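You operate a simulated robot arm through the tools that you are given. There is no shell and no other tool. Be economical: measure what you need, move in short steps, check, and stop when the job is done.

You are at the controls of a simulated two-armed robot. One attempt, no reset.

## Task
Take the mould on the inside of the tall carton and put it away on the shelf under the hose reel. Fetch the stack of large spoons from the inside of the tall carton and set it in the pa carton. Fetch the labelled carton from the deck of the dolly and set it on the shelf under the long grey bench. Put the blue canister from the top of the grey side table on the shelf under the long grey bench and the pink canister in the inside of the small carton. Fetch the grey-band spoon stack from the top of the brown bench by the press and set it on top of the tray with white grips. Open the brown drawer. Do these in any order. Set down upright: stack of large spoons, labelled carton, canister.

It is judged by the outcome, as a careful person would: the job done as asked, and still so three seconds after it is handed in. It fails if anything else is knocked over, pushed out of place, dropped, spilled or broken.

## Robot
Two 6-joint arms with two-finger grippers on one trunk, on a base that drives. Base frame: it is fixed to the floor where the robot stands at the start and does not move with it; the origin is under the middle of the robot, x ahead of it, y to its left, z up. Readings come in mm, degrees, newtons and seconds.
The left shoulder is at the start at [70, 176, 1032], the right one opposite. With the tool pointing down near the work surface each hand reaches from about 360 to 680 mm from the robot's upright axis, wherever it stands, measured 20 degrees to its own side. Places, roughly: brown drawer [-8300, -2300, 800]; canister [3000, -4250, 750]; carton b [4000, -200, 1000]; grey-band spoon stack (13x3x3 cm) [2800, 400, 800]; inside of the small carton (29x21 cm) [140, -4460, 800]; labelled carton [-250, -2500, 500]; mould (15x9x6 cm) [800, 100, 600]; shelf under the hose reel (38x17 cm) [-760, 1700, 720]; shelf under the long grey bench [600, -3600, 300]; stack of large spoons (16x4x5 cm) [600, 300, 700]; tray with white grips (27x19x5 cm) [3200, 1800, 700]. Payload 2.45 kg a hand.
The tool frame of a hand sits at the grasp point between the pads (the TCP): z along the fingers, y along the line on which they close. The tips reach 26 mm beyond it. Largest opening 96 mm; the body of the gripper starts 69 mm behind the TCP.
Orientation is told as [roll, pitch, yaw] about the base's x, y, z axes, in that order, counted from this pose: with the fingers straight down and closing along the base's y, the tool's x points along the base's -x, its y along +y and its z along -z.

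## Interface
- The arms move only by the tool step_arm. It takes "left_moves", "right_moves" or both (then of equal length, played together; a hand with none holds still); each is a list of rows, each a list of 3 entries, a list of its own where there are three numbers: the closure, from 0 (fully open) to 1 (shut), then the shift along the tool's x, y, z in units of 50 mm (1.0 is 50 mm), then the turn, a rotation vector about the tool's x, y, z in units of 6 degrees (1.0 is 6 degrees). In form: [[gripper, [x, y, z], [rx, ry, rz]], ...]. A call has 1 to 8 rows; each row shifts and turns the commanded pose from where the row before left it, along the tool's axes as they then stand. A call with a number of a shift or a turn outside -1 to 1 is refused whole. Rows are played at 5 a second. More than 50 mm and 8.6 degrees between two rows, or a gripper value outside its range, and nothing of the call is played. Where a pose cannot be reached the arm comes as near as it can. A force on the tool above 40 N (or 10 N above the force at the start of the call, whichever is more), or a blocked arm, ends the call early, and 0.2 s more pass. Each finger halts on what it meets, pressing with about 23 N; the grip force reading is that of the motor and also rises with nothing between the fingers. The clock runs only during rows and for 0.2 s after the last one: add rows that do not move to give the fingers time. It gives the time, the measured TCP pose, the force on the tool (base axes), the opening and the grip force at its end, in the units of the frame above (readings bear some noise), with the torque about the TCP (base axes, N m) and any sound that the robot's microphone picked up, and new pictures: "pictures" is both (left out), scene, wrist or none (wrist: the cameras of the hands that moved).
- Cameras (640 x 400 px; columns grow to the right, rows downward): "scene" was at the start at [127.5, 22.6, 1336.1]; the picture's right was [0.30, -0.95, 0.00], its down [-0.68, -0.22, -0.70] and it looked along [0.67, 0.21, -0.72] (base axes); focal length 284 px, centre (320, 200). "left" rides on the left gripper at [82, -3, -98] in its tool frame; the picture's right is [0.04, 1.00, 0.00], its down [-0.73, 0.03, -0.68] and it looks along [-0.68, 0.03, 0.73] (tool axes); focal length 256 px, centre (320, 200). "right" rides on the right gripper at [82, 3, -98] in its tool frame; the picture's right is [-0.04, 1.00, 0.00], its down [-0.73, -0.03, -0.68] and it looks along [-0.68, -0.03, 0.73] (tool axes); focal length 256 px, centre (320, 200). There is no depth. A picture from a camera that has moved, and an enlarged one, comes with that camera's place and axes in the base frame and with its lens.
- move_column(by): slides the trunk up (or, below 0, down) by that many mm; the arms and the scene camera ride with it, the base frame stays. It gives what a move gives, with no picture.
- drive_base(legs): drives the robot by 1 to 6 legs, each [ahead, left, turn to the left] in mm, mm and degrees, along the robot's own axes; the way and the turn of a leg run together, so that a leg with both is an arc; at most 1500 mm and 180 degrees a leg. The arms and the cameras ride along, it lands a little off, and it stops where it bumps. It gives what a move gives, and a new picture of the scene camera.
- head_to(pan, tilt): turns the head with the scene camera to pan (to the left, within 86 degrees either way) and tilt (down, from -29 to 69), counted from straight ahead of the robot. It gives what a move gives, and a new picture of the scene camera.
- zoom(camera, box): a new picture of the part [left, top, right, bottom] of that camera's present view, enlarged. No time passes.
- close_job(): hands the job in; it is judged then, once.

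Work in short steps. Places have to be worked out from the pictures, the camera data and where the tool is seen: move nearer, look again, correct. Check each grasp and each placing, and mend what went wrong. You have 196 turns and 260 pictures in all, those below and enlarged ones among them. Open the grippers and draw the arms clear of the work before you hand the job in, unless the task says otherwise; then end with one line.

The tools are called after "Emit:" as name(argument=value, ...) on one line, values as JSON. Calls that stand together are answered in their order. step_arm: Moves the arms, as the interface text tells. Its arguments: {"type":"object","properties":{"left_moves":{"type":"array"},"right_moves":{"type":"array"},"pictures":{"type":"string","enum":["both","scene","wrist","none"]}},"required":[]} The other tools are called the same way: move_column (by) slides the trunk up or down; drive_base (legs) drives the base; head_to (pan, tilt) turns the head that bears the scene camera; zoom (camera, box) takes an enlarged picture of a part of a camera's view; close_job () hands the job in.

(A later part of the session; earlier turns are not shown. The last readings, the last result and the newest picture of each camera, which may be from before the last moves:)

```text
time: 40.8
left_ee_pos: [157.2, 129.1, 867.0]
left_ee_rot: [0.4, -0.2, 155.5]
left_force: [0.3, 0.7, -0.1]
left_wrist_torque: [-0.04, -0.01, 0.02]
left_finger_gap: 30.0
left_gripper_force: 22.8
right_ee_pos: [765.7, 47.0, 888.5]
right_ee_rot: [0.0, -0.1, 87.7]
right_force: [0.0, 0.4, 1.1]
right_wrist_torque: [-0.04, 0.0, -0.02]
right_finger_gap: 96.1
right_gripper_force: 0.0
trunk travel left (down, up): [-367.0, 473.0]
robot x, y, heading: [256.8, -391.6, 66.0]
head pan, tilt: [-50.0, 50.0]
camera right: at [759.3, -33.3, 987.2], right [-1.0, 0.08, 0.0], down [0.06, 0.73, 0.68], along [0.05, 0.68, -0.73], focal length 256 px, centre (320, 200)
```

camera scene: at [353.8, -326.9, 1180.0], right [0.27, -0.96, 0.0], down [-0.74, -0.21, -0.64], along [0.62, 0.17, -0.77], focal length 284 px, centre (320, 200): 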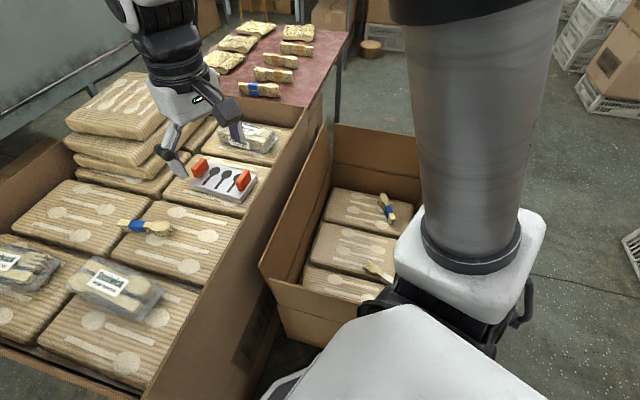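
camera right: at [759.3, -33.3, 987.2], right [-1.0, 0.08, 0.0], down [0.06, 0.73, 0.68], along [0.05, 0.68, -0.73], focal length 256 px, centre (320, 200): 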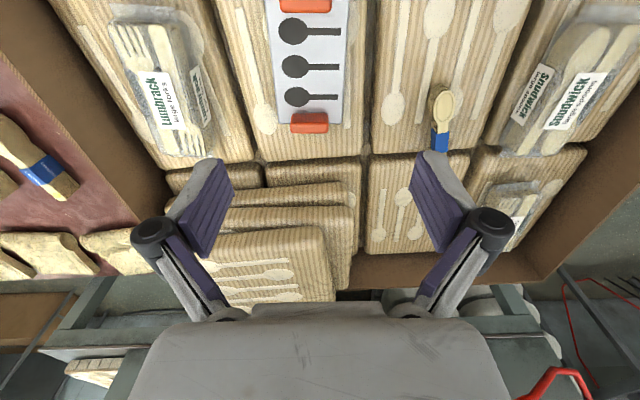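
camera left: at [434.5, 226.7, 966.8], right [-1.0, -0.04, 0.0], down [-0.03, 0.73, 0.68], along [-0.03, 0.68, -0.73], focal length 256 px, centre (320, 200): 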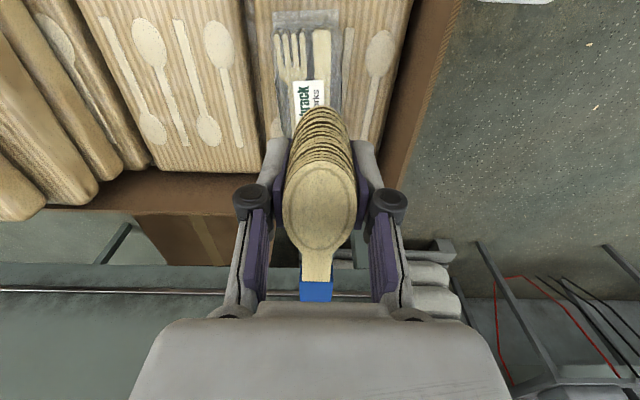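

Mould is centred ≈[777,55], ~88 mm wide. I correct and descend to 735 to look again before the tight straddle.

Emit:
step_arm(right_moves=[[0, [-0.16, -0.22, 0.7], [0, 0, 0.28]], [0, [0, 0, 0.8], [0, 0, 0]], [0, [0, 0, 0.8], [0, 0, 0]], [0, [0, 0, 0.76], [0, 0, 0]], [0, [0, 0, 0], [0, 0, 0]]], pictures="wrist")

```text
time: 42.0
left_ee_pos: [155.2, 127.6, 867.7]
left_ee_rot: [0.1, -0.1, 155.6]
left_force: [0.4, -0.9, -0.4]
left_wrist_torque: [-0.01, -0.04, 0.01]
left_finger_gap: 30.2
left_gripper_force: 23.3
right_ee_pos: [774.8, 52.8, 734.1]
right_ee_rot: [0.1, -0.1, 86.1]
right_force: [-0.7, 0.1, -0.4]
right_wrist_torque: [-0.02, -0.01, -0.02]
right_finger_gap: 95.9
right_gripper_force: 0.1
trunk travel left (down, up): [-367.0, 473.0]
robot x, y, heading: [256.5, -391.7, 66.0]
head pan, tilt: [-50.0, 50.0]
camera right: at [766.7, -27.0, 832.2], right [-0.99, 0.11, 0.0], down [0.08, 0.73, 0.68], along [0.07, 0.68, -0.73], focal length 256 px, centre (320, 200)
```

right: 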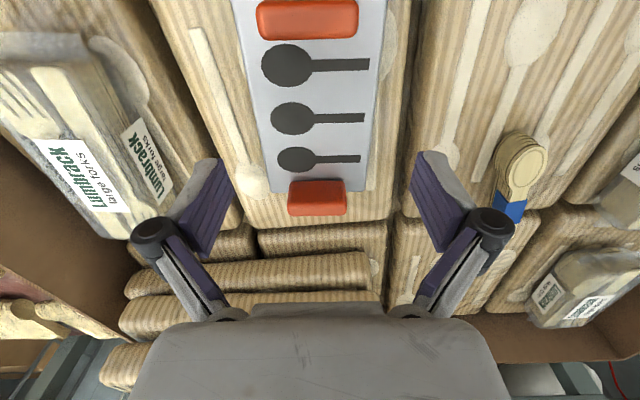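

Plate width ≈81 mm, axis direction 84°, centre ≈[779,55]. I correct and descend to straddle it at TCP 664.

Emit:
step_arm(right_moves=[[0, [-0.05, -0.09, 0.3], [0, 0, 0.35]], [0, [0, 0, 0.5], [0, 0, 0]], [0, [0, 0, 0.6], [0, 0, 0]], [0, [0, 0, 0], [0, 0, 0]]], pictures="wrist")

```text
time: 43.0
left_ee_pos: [156.5, 129.2, 868.3]
left_ee_rot: [0.2, 0.0, 155.5]
left_force: [-0.3, 0.0, -0.5]
left_wrist_torque: [0.04, -0.03, -0.02]
left_finger_gap: 29.9
left_gripper_force: 22.8
right_ee_pos: [779.5, 55.7, 668.0]
right_ee_rot: [-0.1, 0.0, 83.9]
right_force: [0.0, 0.3, 0.1]
right_wrist_torque: [0.0, 0.02, -0.01]
right_finger_gap: 95.8
right_gripper_force: 0.1
trunk travel left (down, up): [-367.0, 473.0]
robot x, y, heading: [258.3, -393.1, 65.6]
head pan, tilt: [-50.0, 50.0]
camera right: at [767.1, -23.7, 767.0], right [-0.99, 0.14, 0.0], down [0.1, 0.73, 0.68], along [0.1, 0.67, -0.73], focal length 256 px, centre (320, 200)
```

right: 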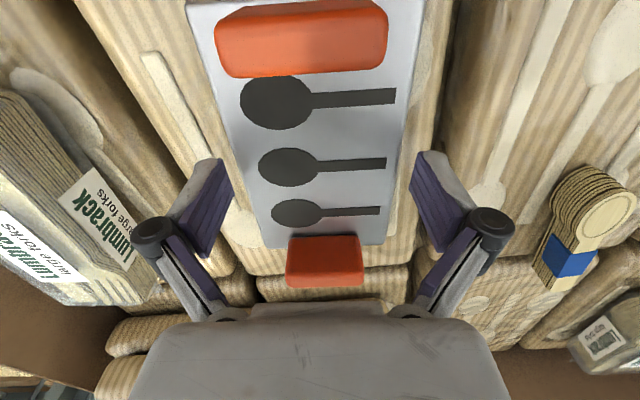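

The fingers straddle the plate. I go down 5 mm, close, and lift a little.

Emit:
step_arm(right_moves=[[0, [0, 0, 0.1], [0, 0, 0]], [0.3, [0, 0, 0], [0, 0, 0]], [0.6, [0, 0, 0], [0, 0, 0]], [1, [0, 0, 0], [0, 0, 0]], [1, [0, 0, -0.2], [0, 0, 0]], [1, [0, 0, -0.4], [0, 0, 0]], [1, [0, 0, 0], [0, 0, 0]]])

```text
time: 43.7
left_ee_pos: [149.5, 125.5, 871.1]
left_ee_rot: [-0.3, 0.2, 155.7]
left_force: [-0.8, -0.1, -0.6]
left_wrist_torque: [0.0, -0.04, -0.01]
left_finger_gap: 30.0
left_gripper_force: 23.3
right_ee_pos: [774.4, 58.0, 677.4]
right_ee_rot: [-0.5, -1.1, 84.1]
right_force: [-23.2, 2.2, 53.6]
right_wrist_torque: [-0.38, 2.04, -0.19]
right_finger_gap: 43.5
right_gripper_force: 19.8
trunk travel left (down, up): [-367.0, 473.0]
robot x, y, heading: [256.9, -390.9, 65.9]
head pan, tilt: [-50.0, 50.0]
stopped in row 3 (right hand): the force on the tool passed its limit at 43 N (the readings are from after the stop); the commanded pose is now the measured one
camera scene: at [345.5, -331.2, 1181.9], right [0.27, -0.96, 0.0], down [-0.73, -0.21, -0.65], along [0.62, 0.18, -0.76], focal length 284 px, centre (320, 200)
camera right: at [762.3, -22.5, 773.9], right [-0.99, 0.14, -0.01], down [0.1, 0.71, 0.69], along [0.11, 0.69, -0.72], focal length 256 px, centre (320, 200)
```

scene: 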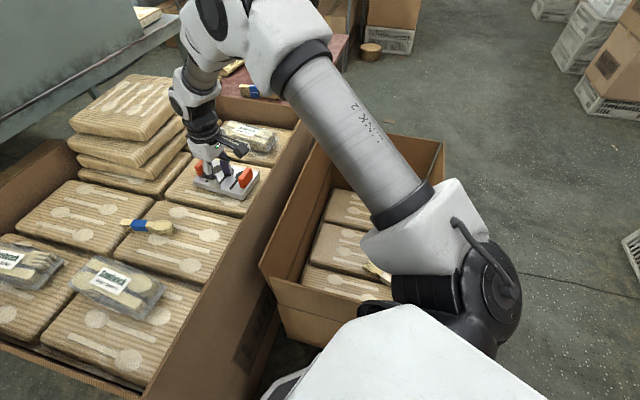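
right: 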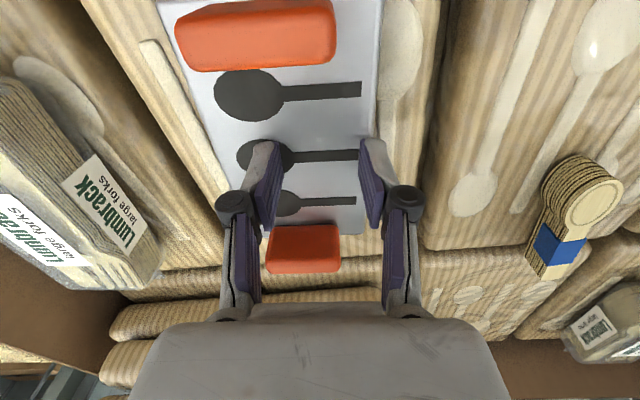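

The fingers rode over the plate edge – I was too high. I open, rise and look again.

Emit:
step_arm(right_moves=[[0, [0, 0, -0.2], [0, 0, 0]], [0, [0, 0, 0], [0, 0, 0]], [0, [0, 0, 0], [0, 0, 0]]], pictures="wrist")

```text
time: 44.5
left_ee_pos: [156.2, 128.5, 867.4]
left_ee_rot: [0.3, -0.1, 155.7]
left_force: [0.5, -0.2, -0.4]
left_wrist_torque: [-0.01, -0.03, 0.03]
left_finger_gap: 30.2
left_gripper_force: 23.5
right_ee_pos: [780.0, 58.5, 675.4]
right_ee_rot: [0.0, -0.4, 84.0]
right_force: [-0.8, -0.3, -0.4]
right_wrist_torque: [-0.02, -0.02, -0.02]
right_finger_gap: 96.1
right_gripper_force: 0.1
trunk travel left (down, up): [-367.0, 473.0]
robot x, y, heading: [257.8, -396.2, 65.6]
head pan, tilt: [-50.0, 50.0]
camera right: at [768.0, -22.4, 773.8], right [-0.99, 0.14, 0.0], down [0.1, 0.72, 0.68], along [0.1, 0.68, -0.73], focal length 256 px, centre (320, 200)
```

right: 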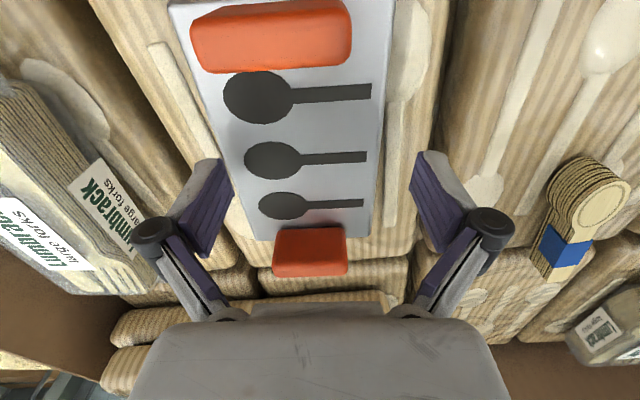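

Plate top is really ≈650, width ≈88, and it sits ~12 mm further +x. I rise 10 mm, shift 12 mm and check symmetry.

Emit:
step_arm(right_moves=[[0, [0, 0, -0.2], [0, 0, -0.08]], [0, [0, -0.24, 0], [0, 0, 0]], [0, [0, 0, 0.1], [0, 0, 0]], [0, [0, 0, 0], [0, 0, 0]]], pictures="wrist")

Emit:
zoom(camera="right", box=[120, 0, 520, 300])

```text
time: 45.5
left_ee_pos: [156.1, 129.7, 867.0]
left_ee_rot: [0.2, -0.1, 155.6]
left_force: [0.4, -0.3, -0.6]
left_wrist_torque: [-0.04, -0.02, 0.03]
left_finger_gap: 30.0
left_gripper_force: 23.5
right_ee_pos: [791.6, 57.5, 681.9]
right_ee_rot: [-0.1, -0.6, 84.5]
right_force: [0.0, 0.9, -0.1]
right_wrist_torque: [-0.01, 0.01, 0.01]
right_finger_gap: 96.1
right_gripper_force: 0.1
trunk travel left (down, up): [-367.0, 473.0]
robot x, y, heading: [256.8, -391.2, 65.6]
head pan, tilt: [-50.0, 50.0]
camera right: at [780.6, -23.5, 779.0], right [-0.99, 0.14, 0.0], down [0.1, 0.72, 0.68], along [0.09, 0.68, -0.73], focal length 256 px, centre (320, 200)
```

right: 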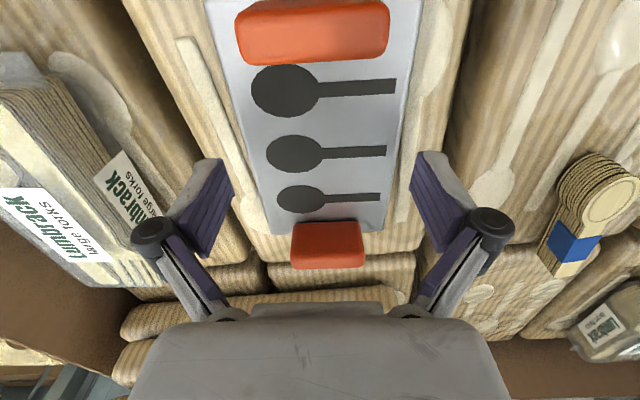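

```text
1.33 times, centred on (320, 150) of right
camera zoom: at [780.6, -23.5, 779.0], right [-0.99, 0.14, 0.0], down [0.1, 0.72, 0.68], along [0.09, 0.68, -0.73], focal length 341 px, centre (320, 267)
```

zoom: 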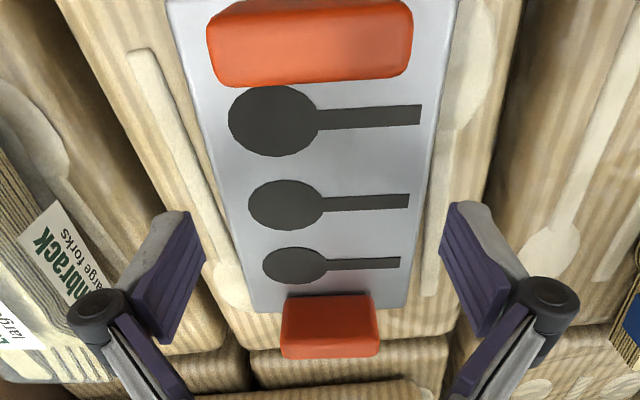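

Symmetric within ~1 mm. I descend slowly to TCP ≈648.

Emit:
step_arm(right_moves=[[0, [0, 0, 0.2], [0, 0, 0]], [0, [0, 0, 0.2], [0, 0, 0]], [0, [0, 0, 0.15], [0, 0, 0]], [0, [0, 0, 0.15], [0, 0, 0]], [0, [0, 0, 0], [0, 0, 0]]], pictures="wrist")

```text
time: 46.7
left_ee_pos: [156.0, 128.2, 867.2]
left_ee_rot: [0.3, -0.1, 155.5]
left_force: [-0.1, -0.1, -0.7]
left_wrist_torque: [-0.01, -0.01, -0.01]
left_finger_gap: 29.8
left_gripper_force: 22.5
right_ee_pos: [792.8, 57.4, 647.0]
right_ee_rot: [-0.1, -0.5, 84.5]
right_force: [0.2, 0.3, -0.2]
right_wrist_torque: [0.04, -0.04, 0.05]
right_finger_gap: 95.8
right_gripper_force: 0.0
trunk travel left (down, up): [-367.0, 473.0]
robot x, y, heading: [260.8, -391.9, 65.9]
head pan, tilt: [-50.0, 50.0]
camera right: at [780.2, -23.8, 743.5], right [-0.99, 0.14, 0.0], down [0.1, 0.72, 0.68], along [0.09, 0.68, -0.73], focal length 256 px, centre (320, 200)
```

right: 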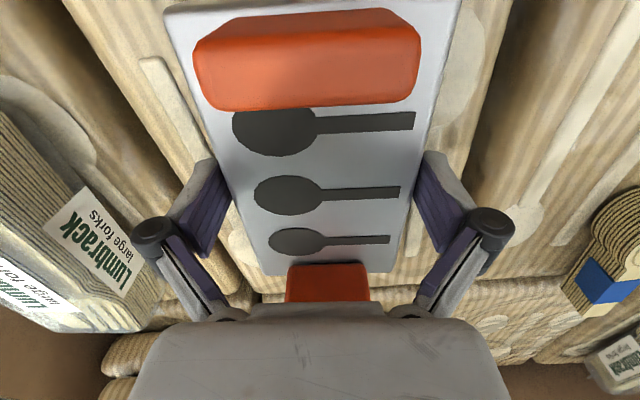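

No contact force and fingers are beside the plate. Close now without lifting yet.

Emit:
step_arm(right_moves=[[0.1, [0, 0, 0], [0, 0, 0]], [0.3, [0, 0, 0], [0, 0, 0]], [1, [0, 0, 0], [0, 0, 0]], [1, [0, 0, 0], [0, 0, 0]]], pictures="wrist")

```text
time: 47.7
left_ee_pos: [156.3, 128.6, 867.9]
left_ee_rot: [0.2, -0.1, 155.6]
left_force: [-0.2, -0.5, -1.1]
left_wrist_torque: [-0.03, -0.01, 0.03]
left_finger_gap: 29.8
left_gripper_force: 22.5
right_ee_pos: [791.5, 57.1, 646.5]
right_ee_rot: [-0.2, -0.6, 84.5]
right_force: [-1.5, 0.0, 1.2]
right_wrist_torque: [-0.06, 0.02, 0.25]
right_finger_gap: 90.1
right_gripper_force: 22.9
trunk travel left (down, up): [-367.0, 473.0]
robot x, y, heading: [257.2, -389.8, 65.6]
head pan, tilt: [-50.0, 50.0]
camera right: at [780.1, -23.7, 743.8], right [-0.99, 0.14, 0.0], down [0.1, 0.72, 0.68], along [0.09, 0.68, -0.73], focal length 256 px, centre (320, 200)
```

right: 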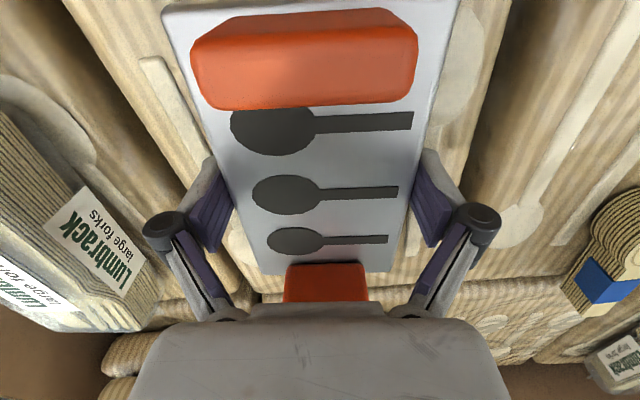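

Gripped at 90 mm with full force. I lift it.

Emit:
step_arm(right_moves=[[1, [0, 0, -0.2], [0, 0, 0]], [1, [0, 0, -0.4], [0, 0, 0]], [1, [0, 0, -0.7], [0, 0, 0]], [1, [0, 0, -0.9], [0, 0, 0]], [1, [0, 0, -0.9], [0, 0, 0]], [1, [0, 0, -0.9], [0, 0, 0]], [1, [0, 0, -0.6], [0, 0, 0]], [1, [0, 0, 0], [0, 0, 0]]], pictures="wrist")

```text
time: 49.5
left_ee_pos: [157.1, 129.2, 867.4]
left_ee_rot: [0.4, -0.1, 155.7]
left_force: [0.6, 0.4, -0.2]
left_wrist_torque: [-0.03, -0.05, 0.0]
left_finger_gap: 30.0
left_gripper_force: 22.8
right_ee_pos: [793.8, 56.7, 879.0]
right_ee_rot: [-0.1, -0.4, 84.5]
right_force: [0.4, -0.1, -8.3]
right_wrist_torque: [0.03, 0.03, 0.01]
right_finger_gap: 89.9
right_gripper_force: 23.0
trunk travel left (down, up): [-367.0, 473.0]
robot x, y, heading: [258.0, -391.3, 66.0]
head pan, tilt: [-50.0, 50.0]
camera right: at [782.5, -24.2, 976.4], right [-0.99, 0.14, 0.0], down [0.1, 0.72, 0.68], along [0.09, 0.68, -0.73], focal length 256 px, centre (320, 200)
```

right: 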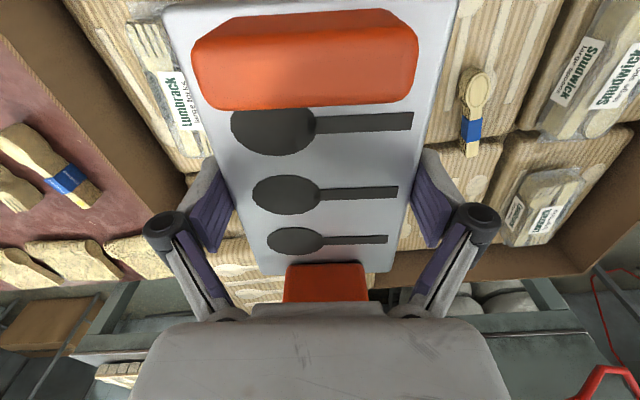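

Mould secured (0.85 kg). I draw it back over the corner and look at prints on the cartons.

Emit:
step_arm(right_moves=[[1, [0.55, 0.59, 0], [0, 0, 0]], [1, [0.55, 0.59, 0], [0, 0, 0]], [1, [0.55, 0.59, 0], [0, 0, 0]], [1, [0.55, 0.59, 0], [0, 0, 0]], [1, [0.55, 0.59, 0], [0, 0, 0]], [1, [0, 0, 0], [0, 0, 0]]], pictures="none")

Emit:
drive_base(legs=[[-220, 470, 0]])

Emit:
zoom(camera="scene", box=[240, 80, 480, 260])

```text
time: 50.9
left_ee_pos: [157.1, 129.2, 867.9]
left_ee_rot: [0.3, -0.1, 155.6]
left_force: [-0.6, -0.7, -1.0]
left_wrist_torque: [-0.01, 0.01, -0.04]
left_finger_gap: 29.9
left_gripper_force: 23.1
right_ee_pos: [635.3, -66.2, 873.2]
right_ee_rot: [-0.1, -0.5, 84.5]
right_force: [0.4, 0.6, -6.8]
right_wrist_torque: [-0.05, 0.05, -0.01]
right_finger_gap: 89.8
right_gripper_force: 22.9
trunk travel left (down, up): [-367.0, 473.0]
robot x, y, heading: [258.5, -390.4, 65.8]
head pan, tilt: [-50.0, 50.0]
```

```text
time: 53.9
left_ee_pos: [-359.7, 126.6, 867.6]
left_ee_rot: [0.2, 0.0, 155.5]
left_force: [-0.1, 0.1, -0.7]
left_wrist_torque: [-0.03, -0.04, -0.02]
left_finger_gap: 29.7
left_gripper_force: 23.4
right_ee_pos: [118.9, -70.3, 874.7]
right_ee_rot: [-0.2, -0.4, 84.4]
right_force: [-0.3, 0.6, -7.3]
right_wrist_torque: [0.02, 0.03, 0.01]
right_finger_gap: 89.7
right_gripper_force: 22.8
trunk travel left (down, up): [-367.0, 473.0]
robot x, y, heading: [-257.2, -395.4, 65.5]
head pan, tilt: [-50.0, 50.0]
camera scene: at [-162.7, -330.4, 1180.1], right [0.27, -0.96, 0.0], down [-0.74, -0.21, -0.64], along [0.62, 0.17, -0.77], focal length 284 px, centre (320, 200)
```

scene: 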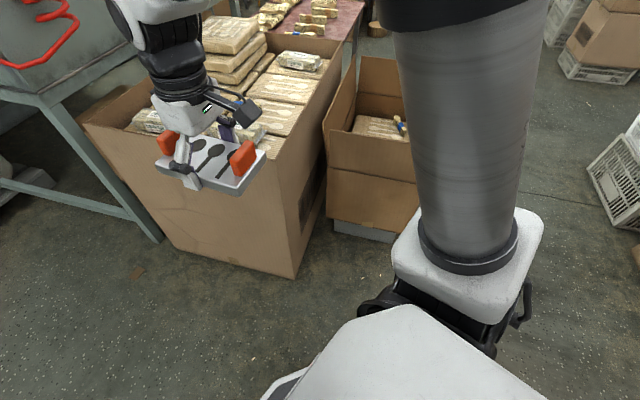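

```text
2.22 times, centred on (360, 170) of scene
camera zoom: at [-162.7, -330.4, 1180.1], right [0.27, -0.96, 0.0], down [-0.74, -0.21, -0.64], along [0.62, 0.17, -0.77], focal length 632 px, centre (231, 267)
```

zoom: 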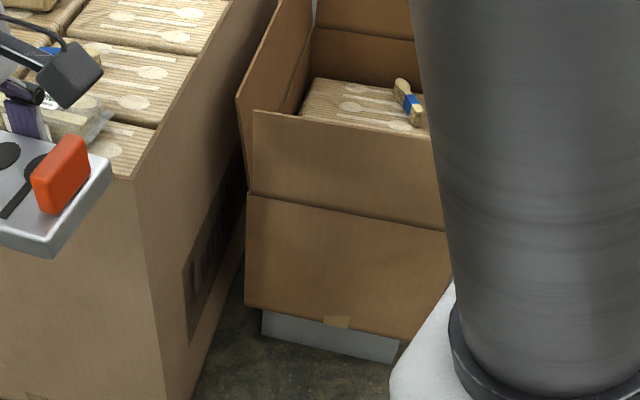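

Next: hose-reel shelf. I turn to heading 90 and drive diagonally to about (-955, 850), then look.

Emit:
drive_base(legs=[[0, 0, 24.5], [1245, 698, 0]])

Emit:
head_to(pan=-5, tilt=35)

```text
time: 62.4
left_ee_pos: [-1269.2, 1301.8, 866.4]
left_ee_rot: [0.2, -0.1, 180.0]
left_force: [0.0, -1.0, -0.7]
left_wrist_torque: [0.01, -0.03, 0.01]
left_finger_gap: 30.1
left_gripper_force: 22.6
right_ee_pos: [-753.1, 1321.6, 875.1]
right_ee_rot: [-0.1, -0.4, 108.9]
right_force: [0.0, -0.4, -7.8]
right_wrist_torque: [0.01, 0.01, -0.02]
right_finger_gap: 89.8
right_gripper_force: 22.9
trunk travel left (down, up): [-367.0, 473.0]
robot x, y, heading: [-961.2, 871.9, 90.2]
head pan, tilt: [-50.0, 50.0]
camera scene: at [-902.1, 968.9, 1180.0], right [0.64, -0.76, 0.0], down [-0.59, -0.49, -0.64], along [0.49, 0.41, -0.77], focal length 284 px, centre (320, 200)
```

scene: 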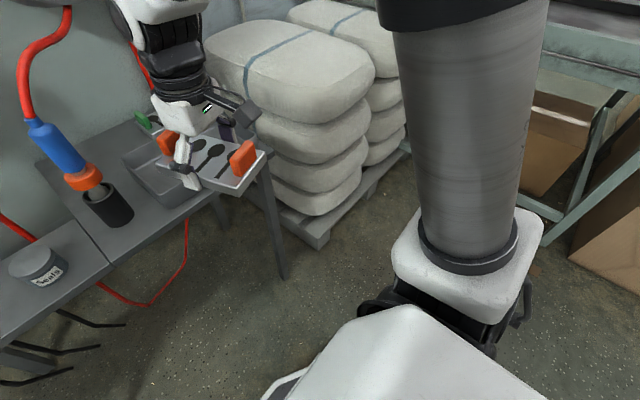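

```text
time: 63.5
left_ee_pos: [-1267.5, 1302.7, 867.6]
left_ee_rot: [0.2, 0.0, 180.0]
left_force: [-0.4, 0.0, -0.7]
left_wrist_torque: [0.0, -0.01, -0.03]
left_finger_gap: 30.1
left_gripper_force: 23.4
right_ee_pos: [-753.4, 1322.5, 873.2]
right_ee_rot: [-0.1, -0.3, 108.8]
right_force: [0.0, 0.5, -7.8]
right_wrist_torque: [0.0, -0.01, 0.01]
right_finger_gap: 89.9
right_gripper_force: 22.7
trunk travel left (down, up): [-367.0, 473.0]
robot x, y, heading: [-961.7, 865.8, 89.9]
head pan, tilt: [-5.0, 35.0]
camera scene: at [-953.3, 1006.7, 1201.7], right [1.0, -0.09, 0.0], down [-0.05, -0.57, -0.82], along [0.07, 0.82, -0.57], focal length 284 px, centre (320, 200)
```

scene: 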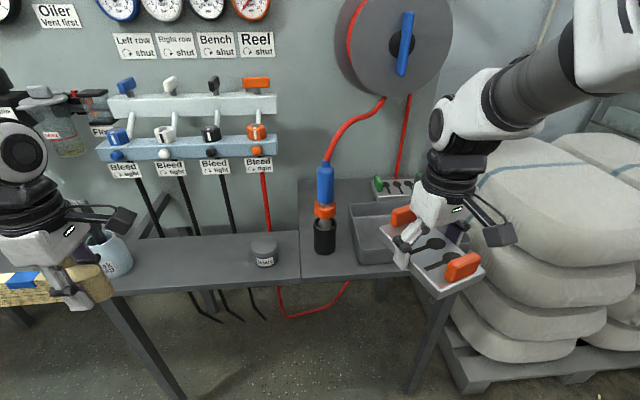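

I zoom on the shelf area beneath the reel to see what's free.

Emit:
zoom(camera="scene", box=[270, 150, 490, 300])

Emit:
zoom(camera="right", box=[0, 0, 640, 400])

```text
2.67 times, centred on (380, 225) of scene
camera zoom: at [-953.3, 1006.7, 1201.7], right [1.0, -0.09, 0.0], down [-0.05, -0.57, -0.82], along [0.07, 0.82, -0.57], focal length 758 px, centre (160, 133)
```

zoom: 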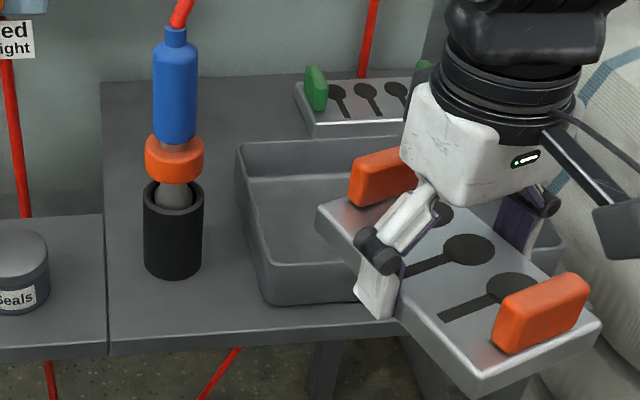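

```text
1.00 times, centred on (320, 200) of right (not enlarged: the box is as wide or as high as the picture)
camera zoom: at [-730.0, 1243.8, 971.8], right [-0.96, -0.29, 0.0], down [-0.21, 0.7, 0.68], along [-0.19, 0.66, -0.73], focal length 256 px, centre (320, 200)
```

zoom: 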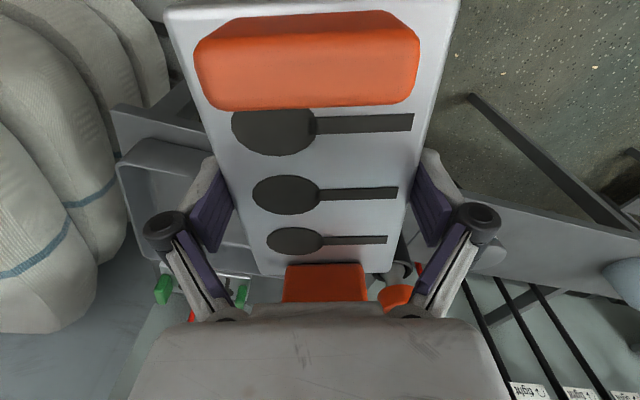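

The bench section under the reel is ~38 cm wide; the free part seems to be the strip behind the tray. I raise the trunk for a better look down.

Emit:
move_column(by=300)

Emit:
head_to(pan=-12, tilt=45)

Emit:
zoom(camera="scene", box=[200, 30, 440, 180])

```text
time: 66.5
left_ee_pos: [-1268.4, 1301.5, 1168.1]
left_ee_rot: [0.2, -0.1, 180.0]
left_force: [0.6, 1.6, -0.9]
left_wrist_torque: [-0.02, -0.01, 0.01]
left_finger_gap: 29.8
left_gripper_force: 22.9
right_ee_pos: [-752.9, 1321.2, 1173.4]
right_ee_rot: [0.0, -0.4, 108.9]
right_force: [-0.3, -0.5, -7.7]
right_wrist_torque: [-0.01, 0.02, 0.0]
right_finger_gap: 89.8
right_gripper_force: 22.7
trunk travel left (down, up): [-667.0, 173.0]
robot x, y, heading: [-964.4, 872.6, 90.2]
head pan, tilt: [-5.0, 35.0]
```

```text
time: 67.2
left_ee_pos: [-1269.1, 1302.5, 1167.7]
left_ee_rot: [0.2, -0.1, 180.0]
left_force: [0.4, -0.1, -1.4]
left_wrist_torque: [-0.01, -0.06, -0.01]
left_finger_gap: 30.1
left_gripper_force: 23.0
right_ee_pos: [-753.9, 1322.6, 1174.9]
right_ee_rot: [-0.1, -0.4, 108.9]
right_force: [0.6, 0.5, -7.9]
right_wrist_torque: [-0.03, 0.02, 0.01]
right_finger_gap: 89.6
right_gripper_force: 22.6
trunk travel left (down, up): [-667.0, 173.0]
robot x, y, heading: [-959.5, 872.0, 90.0]
head pan, tilt: [-12.0, 45.0]
camera scene: at [-944.1, 998.9, 1486.9], right [0.98, -0.2, 0.0], down [-0.14, -0.69, -0.71], along [0.14, 0.69, -0.71], focal length 284 px, centre (320, 200)
```

scene: 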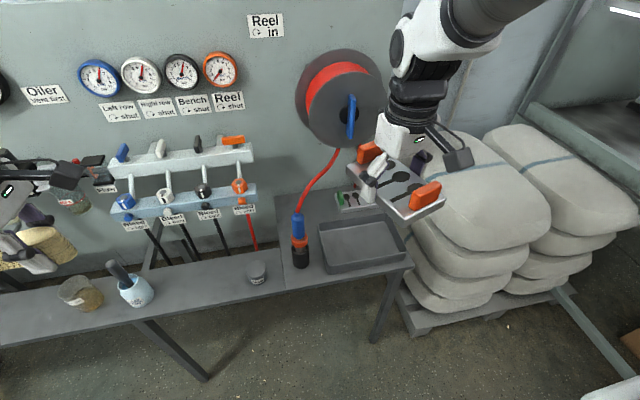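

```text
2.67 times, centred on (320, 105) of scene
camera zoom: at [-944.1, 998.9, 1486.9], right [0.98, -0.2, 0.0], down [-0.14, -0.69, -0.71], along [0.14, 0.69, -0.71], focal length 758 px, centre (320, 453)
```

zoom: 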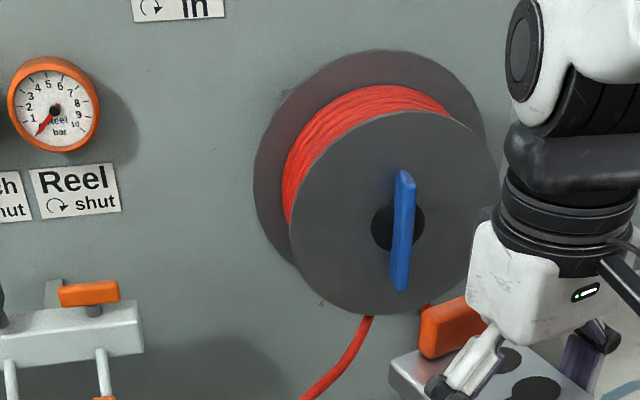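

The reel overhangs the shelf (z>1040, x>-863), the hose gun stands at ≈(-907,1490), valves at x<-1030. Free slot on the shelf: x≈-950…-735 behind the tray. I'll come in from the left; first rotate the mould so its long side points to the wall and raise the left hand.

Emit:
step_arm(right_moves=[[1, [0, 0, 0], [0, 0, 0.79]], [1, [0, 0, 0], [0, 0, 0.79]], [1, [0, 0, 0], [0, 0, 0.79]], [1, [0, 0, 0], [0, 0, 0.78]], [1, [0, 0, 0], [0, 0, 0]]], left_moves=[[1, [0, 0, -0.7], [0, 0, 0]], [1, [0, 0, -0.7], [0, 0, 0]], [1, [0, 0, -0.7], [0, 0, 0]], [1, [0, 0, 0], [0, 0, 0]], [1, [0, 0, 0], [0, 0, 0]]], pictures="none")

Emit:
drive_base(legs=[[215, 250, 0]])

Emit:
head_to(pan=-45, tilt=55)

```text
time: 68.4
left_ee_pos: [-1266.8, 1341.2, 1262.9]
left_ee_rot: [0.3, -0.2, 180.0]
left_force: [0.8, -0.3, -0.5]
left_wrist_torque: [0.01, -0.03, -0.01]
left_finger_gap: 30.2
left_gripper_force: 23.2
left hand out of reach, approached as far as the arm can: row 1, 2, 3
right_ee_pos: [-753.4, 1321.7, 1175.0]
right_ee_rot: [0.0, -0.4, 89.9]
right_force: [-0.4, -0.2, -8.4]
right_wrist_torque: [-0.02, 0.0, 0.01]
right_finger_gap: 89.8
right_gripper_force: 22.8
trunk travel left (down, up): [-667.0, 173.0]
robot x, y, heading: [-960.8, 871.0, 90.0]
head pan, tilt: [-12.0, 45.0]
```

```text
time: 70.6
left_ee_pos: [-1521.3, 1556.1, 1262.7]
left_ee_rot: [0.4, -0.2, 179.8]
left_force: [0.0, -0.4, 0.3]
left_wrist_torque: [-0.01, -0.02, 0.02]
left_finger_gap: 30.0
left_gripper_force: 22.9
right_ee_pos: [-1007.8, 1535.3, 1174.7]
right_ee_rot: [0.1, -0.4, 89.8]
right_force: [-0.6, -0.2, -7.1]
right_wrist_torque: [-0.02, 0.02, -0.01]
right_finger_gap: 90.0
right_gripper_force: 22.8
trunk travel left (down, up): [-667.0, 173.0]
robot x, y, heading: [-1216.8, 1088.5, 90.2]
head pan, tilt: [-12.0, 45.0]
camera scene: at [-1199.3, 1213.5, 1487.0], right [0.98, -0.21, 0.0], down [-0.15, -0.69, -0.71], along [0.15, 0.69, -0.71], focal length 284 px, centre (320, 200)
```

scene: 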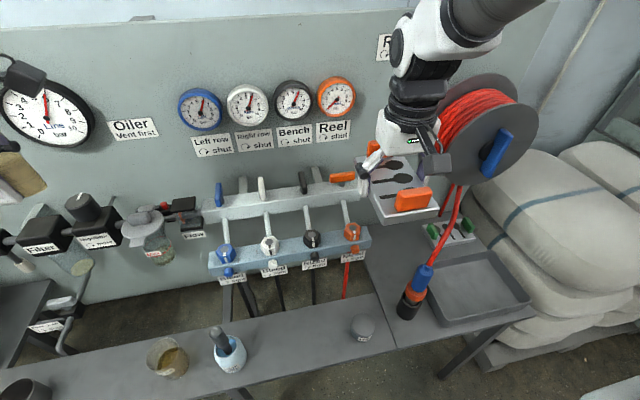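

```text
time: 71.6
left_ee_pos: [-1522.2, 1556.0, 1261.6]
left_ee_rot: [0.3, -0.1, 179.8]
left_force: [0.2, -0.5, -1.3]
left_wrist_torque: [-0.03, -0.01, -0.01]
left_finger_gap: 29.8
left_gripper_force: 23.1
right_ee_pos: [-1007.8, 1536.6, 1173.9]
right_ee_rot: [0.0, -0.5, 89.9]
right_force: [0.6, -0.2, -7.1]
right_wrist_torque: [-0.01, 0.0, -0.04]
right_finger_gap: 89.6
right_gripper_force: 23.3
trunk travel left (down, up): [-667.0, 173.0]
robot x, y, heading: [-1219.1, 1083.8, 90.0]
head pan, tilt: [-45.0, 55.0]
camera scene: at [-1166.0, 1185.5, 1473.5], right [0.71, -0.71, 0.0], down [-0.58, -0.58, -0.57], along [0.41, 0.41, -0.82], focal length 284 px, centre (320, 200)
```

scene: 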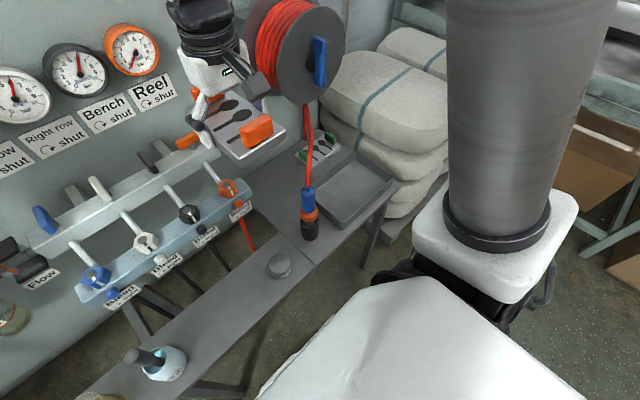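

Clear view now. I shift the mould right to x≈-908 (above the gun), then lower the trunk 140 mm and check.

Emit:
step_arm(right_moves=[[1, [0, -0.7, 0], [0, 0, 0]], [1, [0, -0.7, 0], [0, 0, 0]], [1, [0, -0.6, 0], [0, 0, 0]], [1, [0, 0, 0], [0, 0, 0]]], pictures="none")

Emit:
move_column(by=-140)

Emit:
head_to(pan=-38, tilt=40)

```text
time: 72.6
left_ee_pos: [-1522.3, 1557.6, 1261.9]
left_ee_rot: [0.3, -0.1, 179.8]
left_force: [-0.2, -0.2, -1.4]
left_wrist_torque: [0.01, -0.06, 0.0]
left_finger_gap: 30.1
left_gripper_force: 23.5
right_ee_pos: [-909.1, 1537.0, 1174.9]
right_ee_rot: [0.0, -0.4, 89.8]
right_force: [-0.8, 0.0, -8.4]
right_wrist_torque: [-0.03, 0.02, 0.02]
right_finger_gap: 89.8
right_gripper_force: 23.0
trunk travel left (down, up): [-667.0, 173.0]
robot x, y, heading: [-1218.6, 1084.7, 90.0]
head pan, tilt: [-45.0, 55.0]
```

```text
time: 74.3
left_ee_pos: [-1522.8, 1557.7, 1122.5]
left_ee_rot: [0.3, -0.1, 179.8]
left_force: [0.4, 0.3, 0.0]
left_wrist_torque: [-0.02, -0.01, -0.02]
left_finger_gap: 30.0
left_gripper_force: 23.1
right_ee_pos: [-908.9, 1536.9, 1036.9]
right_ee_rot: [0.0, -0.3, 89.7]
right_force: [0.3, 0.4, -7.9]
right_wrist_torque: [0.03, -0.01, 0.0]
right_finger_gap: 89.8
right_gripper_force: 23.5
trunk travel left (down, up): [-527.0, 313.0]
robot x, y, heading: [-1218.4, 1085.5, 90.3]
head pan, tilt: [-45.0, 55.0]
```

```text
time: 75.1
left_ee_pos: [-1522.3, 1556.2, 1121.8]
left_ee_rot: [0.3, -0.1, 179.8]
left_force: [-0.7, 0.7, -0.5]
left_wrist_torque: [0.02, -0.01, -0.01]
left_finger_gap: 29.9
left_gripper_force: 23.0
right_ee_pos: [-909.2, 1536.5, 1036.2]
right_ee_rot: [0.0, -0.3, 89.9]
right_force: [0.0, -0.9, -8.6]
right_wrist_torque: [-0.04, -0.02, 0.01]
right_finger_gap: 89.6
right_gripper_force: 23.1
trunk travel left (down, up): [-527.0, 313.0]
robot x, y, heading: [-1220.6, 1089.1, 90.1]
head pan, tilt: [-38.0, 40.0]
camera scene: at [-1164.7, 1201.7, 1354.1], right [0.79, -0.62, 0.0], down [-0.4, -0.51, -0.77], along [0.47, 0.6, -0.64], focal length 284 px, centre (320, 200)
```

scene: 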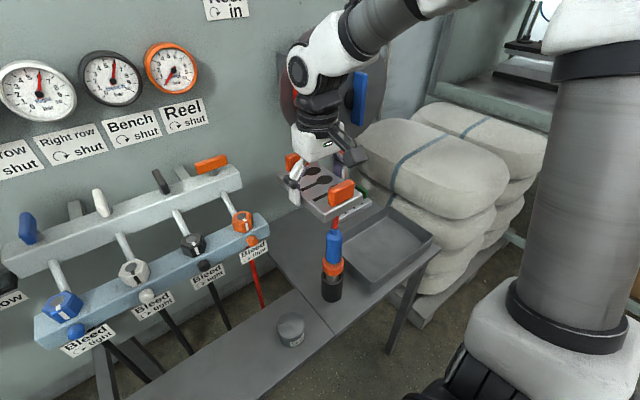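

Mould is above the gun with clearance. I move it forward behind the gun, then diagonally down, watching.

Emit:
step_arm(right_moves=[[1, [-0.75, 0, 0], [0, 0, 0]], [1, [-0.75, 0, 0], [0, 0, 0]], [1, [-0.22, 0, 0.7], [0, 0, 0]], [1, [-0.22, 0, 0.7], [0, 0, 0]], [1, [-0.22, 0, 0.7], [0, 0, 0]], [1, [0, 0, 0], [0, 0, 0]]], pictures="both")

```text
time: 76.5
left_ee_pos: [-1521.3, 1557.0, 1121.9]
left_ee_rot: [0.3, -0.1, 179.9]
left_force: [0.0, -0.6, 0.0]
left_wrist_torque: [0.05, -0.02, -0.04]
left_finger_gap: 29.8
left_gripper_force: 23.3
right_ee_pos: [-910.3, 1645.4, 929.2]
right_ee_rot: [0.1, -0.6, 89.8]
right_force: [0.2, 0.2, -8.3]
right_wrist_torque: [-0.01, -0.02, -0.01]
right_finger_gap: 89.8
right_gripper_force: 23.1
trunk travel left (down, up): [-527.0, 313.0]
robot x, y, heading: [-1218.7, 1090.8, 90.1]
head pan, tilt: [-38.0, 40.0]
camera scene: at [-1164.9, 1200.8, 1354.3], right [0.79, -0.62, 0.0], down [-0.4, -0.51, -0.77], along [0.47, 0.6, -0.64], focal length 284 px, centre (320, 200)
camera right: at [-914.4, 1563.6, 1027.9], right [-1.0, 0.04, 0.0], down [0.03, 0.73, 0.68], along [0.03, 0.68, -0.73], focal length 256 px, centre (320, 200)
```

scene: 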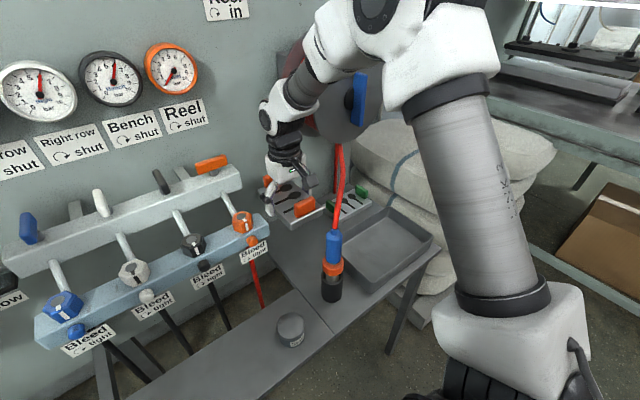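
right: 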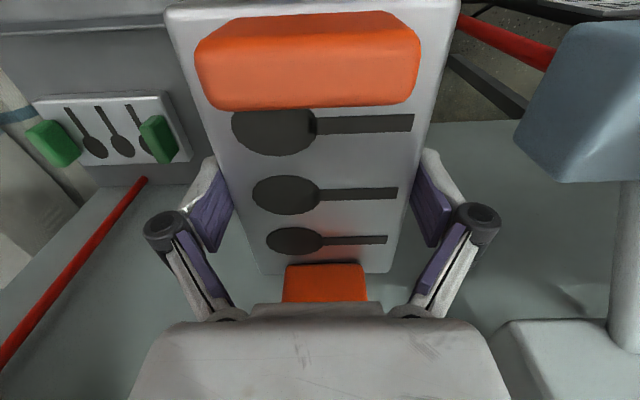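

Clearances good on both sides (valve bar and hose). I continue: down, forward to y≈1698, and down to ~780.

Emit:
step_arm(right_moves=[[1, [-0.15, 0, 0.8], [0, 0, 0]], [1, [-0.15, 0, 0.8], [0, 0, 0]], [1, [-0.4, -0.1, 0.2], [0, 0, 0]], [1, [-0.36, -0.1, 0.3], [0, 0, 0]], [1, [0, 0, 0.5], [0, 0, 0]], [1, [0, 0, 0.4], [0, 0, 0]], [1, [0, 0, 0], [0, 0, 0]]], pictures="both")

```text
time: 78.1
left_ee_pos: [-1520.8, 1556.4, 1121.9]
left_ee_rot: [0.3, 0.0, 179.7]
left_force: [-1.2, 0.5, -0.7]
left_wrist_torque: [0.01, -0.01, -0.01]
left_finger_gap: 29.8
left_gripper_force: 22.6
right_ee_pos: [-897.7, 1698.6, 780.6]
right_ee_rot: [0.0, -0.4, 89.9]
right_force: [0.3, 0.5, -6.9]
right_wrist_torque: [-0.02, -0.03, -0.02]
right_finger_gap: 89.8
right_gripper_force: 22.6
trunk travel left (down, up): [-527.0, 313.0]
robot x, y, heading: [-1218.7, 1084.4, 90.3]
head pan, tilt: [-38.0, 40.0]
camera scene: at [-1164.8, 1201.7, 1354.2], right [0.79, -0.62, 0.0], down [-0.4, -0.51, -0.77], along [0.47, 0.6, -0.64], focal length 284 px, centre (320, 200)
camera right: at [-901.2, 1617.4, 878.3], right [-1.0, 0.04, 0.0], down [0.03, 0.73, 0.68], along [0.03, 0.68, -0.73], focal length 256 px, centre (320, 200)
```

scene: 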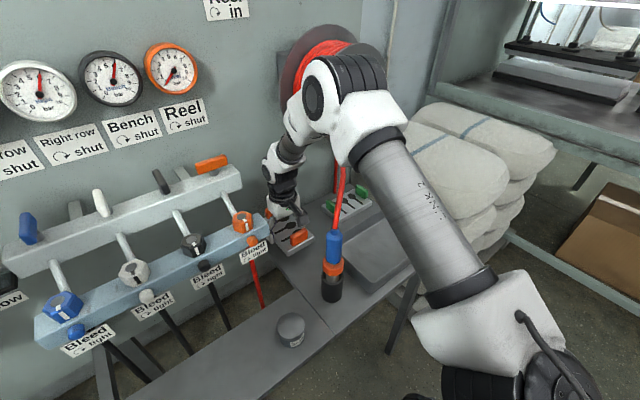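
right: 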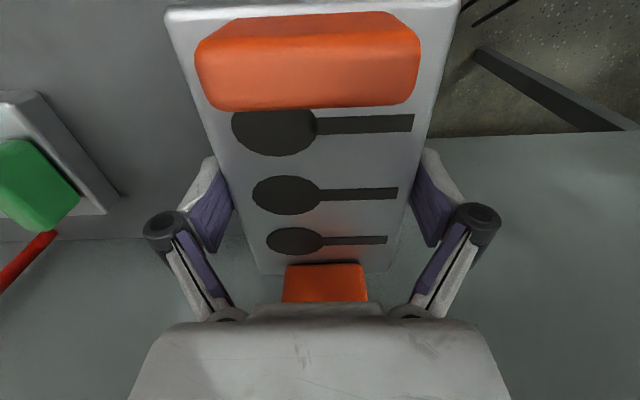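

Position good (left margin ~25 mm, wall 45 mm). I lower gently until contact.

Emit:
step_arm(right_moves=[[1, [0, 0, 0.3], [0, 0, 0]], [1, [0, 0, 0.1], [0, 0, 0]], [1, [0, 0, 0.08], [0, 0, 0]], [1, [0, 0, 0.08], [0, 0, 0]], [1, [0, 0, 0], [0, 0, 0]]], pictures="none")

```text
time: 79.3
left_ee_pos: [-1521.6, 1558.5, 1121.8]
left_ee_rot: [0.3, -0.1, 179.8]
left_force: [-0.1, 0.5, -0.6]
left_wrist_torque: [0.0, -0.01, 0.0]
left_finger_gap: 29.9
left_gripper_force: 22.7
right_ee_pos: [-898.2, 1698.9, 752.9]
right_ee_rot: [0.0, -0.4, 89.8]
right_force: [0.3, -0.7, -7.7]
right_wrist_torque: [0.01, -0.01, 0.02]
right_finger_gap: 89.8
right_gripper_force: 23.0
trunk travel left (down, up): [-527.0, 313.0]
robot x, y, heading: [-1219.8, 1085.5, 90.0]
head pan, tilt: [-38.0, 40.0]
```

Not in contact yet; a few more millimetres.

Emit:
step_arm(right_moves=[[1, [0, 0, 0.06], [0, 0, 0]], [1, [0, 0, 0.06], [0, 0, 0]], [1, [0, 0, 0.06], [0, 0, 0]], [1, [0, 0, 0], [0, 0, 0]]], pictures="none")

```text
time: 80.3
left_ee_pos: [-1521.5, 1557.9, 1122.5]
left_ee_rot: [0.4, -0.1, 179.8]
left_force: [0.2, -0.2, 0.2]
left_wrist_torque: [0.0, -0.01, 0.01]
left_finger_gap: 29.6
left_gripper_force: 22.7
right_ee_pos: [-898.8, 1700.0, 743.9]
right_ee_rot: [0.1, -0.3, 89.8]
right_force: [0.1, -0.2, -7.4]
right_wrist_torque: [-0.04, -0.02, 0.02]
right_finger_gap: 89.8
right_gripper_force: 23.4
trunk travel left (down, up): [-527.0, 313.0]
robot x, y, heading: [-1218.3, 1086.5, 89.8]
head pan, tilt: [-38.0, 40.0]
```

Emit:
step_arm(right_moves=[[1, [0, 0, 0.06], [0, 0, 0]], [1, [0, 0, 0.06], [0, 0, 0]], [1, [0, 0, 0.06], [0, 0, 0]], [1, [0, 0, 0], [0, 0, 0]]], pictures="wrist")

```text
time: 81.3
left_ee_pos: [-1522.5, 1557.6, 1121.7]
left_ee_rot: [0.3, -0.1, 179.8]
left_force: [-0.4, 0.0, -1.3]
left_wrist_torque: [0.02, -0.02, -0.01]
left_finger_gap: 29.8
left_gripper_force: 22.8
right_ee_pos: [-899.4, 1701.0, 735.9]
right_ee_rot: [0.0, -0.5, 89.7]
right_force: [1.2, 3.4, 2.4]
right_wrist_torque: [-0.51, -0.45, 0.24]
right_finger_gap: 89.7
right_gripper_force: 22.9
trunk travel left (down, up): [-527.0, 313.0]
robot x, y, heading: [-1216.8, 1083.6, 90.1]
head pan, tilt: [-38.0, 40.0]
camera right: at [-903.3, 1619.3, 834.0], right [-1.0, 0.04, 0.0], down [0.03, 0.73, 0.69], along [0.03, 0.68, -0.73], focal length 256 px, centre (320, 200)
```

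right: 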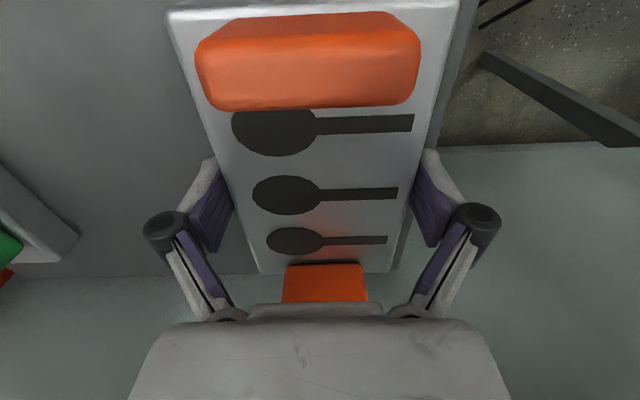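

Contact made. I release and raise straight up.

Emit:
step_arm(right_moves=[[0.5, [0, 0, 0], [0, 0, 0]], [0, [0, 0, 0], [0, 0, 0]], [0, [0, 0, 0], [0, 0, 0]], [0, [0, 0, -0.3], [0, 0, 0]], [0, [0, 0, -0.5], [0, 0, 0]], [0, [0, 0, -0.7], [0, 0, 0]], [0, [0, 0, 0], [0, 0, 0]]], pictures="wrist")

```text
time: 82.9
left_ee_pos: [-1522.6, 1557.5, 1123.0]
left_ee_rot: [0.2, -0.1, 179.8]
left_force: [0.2, -0.7, -0.5]
left_wrist_torque: [0.0, 0.03, -0.01]
left_finger_gap: 29.7
left_gripper_force: 23.0
right_ee_pos: [-899.1, 1700.6, 810.4]
right_ee_rot: [-0.1, -0.4, 89.9]
right_force: [-0.4, 0.4, 0.4]
right_wrist_torque: [0.01, -0.02, -0.03]
right_finger_gap: 95.9
right_gripper_force: 0.2
trunk travel left (down, up): [-527.0, 313.0]
robot x, y, heading: [-1221.7, 1089.7, 89.7]
head pan, tilt: [-38.0, 40.0]
camera right: at [-903.9, 1620.0, 907.8], right [-1.0, 0.04, 0.0], down [0.03, 0.73, 0.68], along [0.03, 0.68, -0.73], focal length 256 px, centre (320, 200)
```

right: 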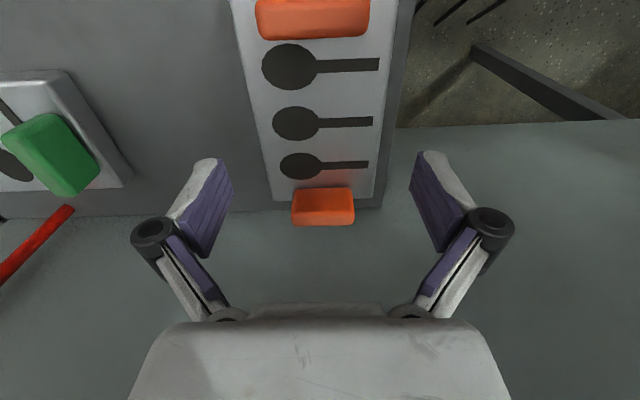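

Mould sits flat on the shelf. I retrace the way out.

Emit:
step_arm(right_moves=[[0, [0.4, 0.1, -0.3], [0, 0, 0]], [0, [0.4, 0.1, -0.5], [0, 0, 0]], [0, [0.15, 0, -0.8], [0, 0, 0]], [0, [0.15, 0, -0.8], [0, 0, 0]], [0, [0.25, 0, -0.9], [0, 0, 0]], [0, [0.3, 0, -0.9], [0, 0, 0]], [0, [0.7, 0, -0.5], [0, 0, 0]], [0, [0.9, 0, -0.2], [0, 0, 0]]], pictures="none")

Emit:
move_column(by=60)

Emit:
drive_base(legs=[[-500, 0, 0]])

```text
time: 84.7
left_ee_pos: [-1521.7, 1554.7, 1123.0]
left_ee_rot: [0.1, -0.2, 179.8]
left_force: [-0.6, 0.0, -1.0]
left_wrist_torque: [0.05, -0.02, 0.0]
left_finger_gap: 29.8
left_gripper_force: 23.7
right_ee_pos: [-909.3, 1533.1, 1058.2]
right_ee_rot: [0.0, -0.3, 89.8]
right_force: [-0.9, -0.5, -0.6]
right_wrist_torque: [0.07, -0.02, 0.0]
right_finger_gap: 96.3
right_gripper_force: 0.0
trunk travel left (down, up): [-527.0, 313.0]
robot x, y, heading: [-1217.8, 1086.8, 90.1]
head pan, tilt: [-38.0, 40.0]
```

```text
time: 85.7
left_ee_pos: [-1522.5, 1557.5, 1182.5]
left_ee_rot: [0.3, -0.1, 179.9]
left_force: [0.3, 0.7, -0.4]
left_wrist_torque: [0.0, -0.03, 0.0]
left_finger_gap: 29.8
left_gripper_force: 23.0
right_ee_pos: [-910.2, 1535.6, 1118.0]
right_ee_rot: [0.0, -0.3, 89.8]
right_force: [-0.2, 0.8, -0.4]
right_wrist_torque: [-0.01, -0.02, -0.02]
right_finger_gap: 95.8
right_gripper_force: 0.0
trunk travel left (down, up): [-587.0, 253.0]
robot x, y, heading: [-1215.7, 1085.4, 90.0]
head pan, tilt: [-38.0, 40.0]
```

```text
time: 88.6
left_ee_pos: [-1525.0, 1053.8, 1183.0]
left_ee_rot: [0.3, 0.0, -179.8]
left_force: [-0.5, 0.1, -0.5]
left_wrist_torque: [-0.02, -0.02, 0.02]
left_finger_gap: 29.9
left_gripper_force: 22.9
right_ee_pos: [-910.4, 1037.0, 1116.8]
right_ee_rot: [-0.1, -0.3, 90.2]
right_force: [-0.1, -0.4, 0.3]
right_wrist_torque: [-0.02, -0.01, 0.03]
right_finger_gap: 96.0
right_gripper_force: 0.0
trunk travel left (down, up): [-587.0, 253.0]
robot x, y, heading: [-1217.0, 585.1, 90.3]
head pan, tilt: [-38.0, 40.0]
camera scene: at [-1164.5, 700.2, 1414.2], right [0.79, -0.61, 0.0], down [-0.39, -0.51, -0.77], along [0.47, 0.61, -0.64], focal length 284 px, centre (320, 200)
```

scene: 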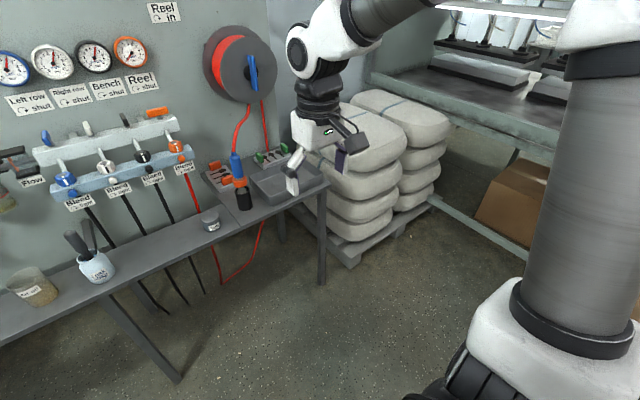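

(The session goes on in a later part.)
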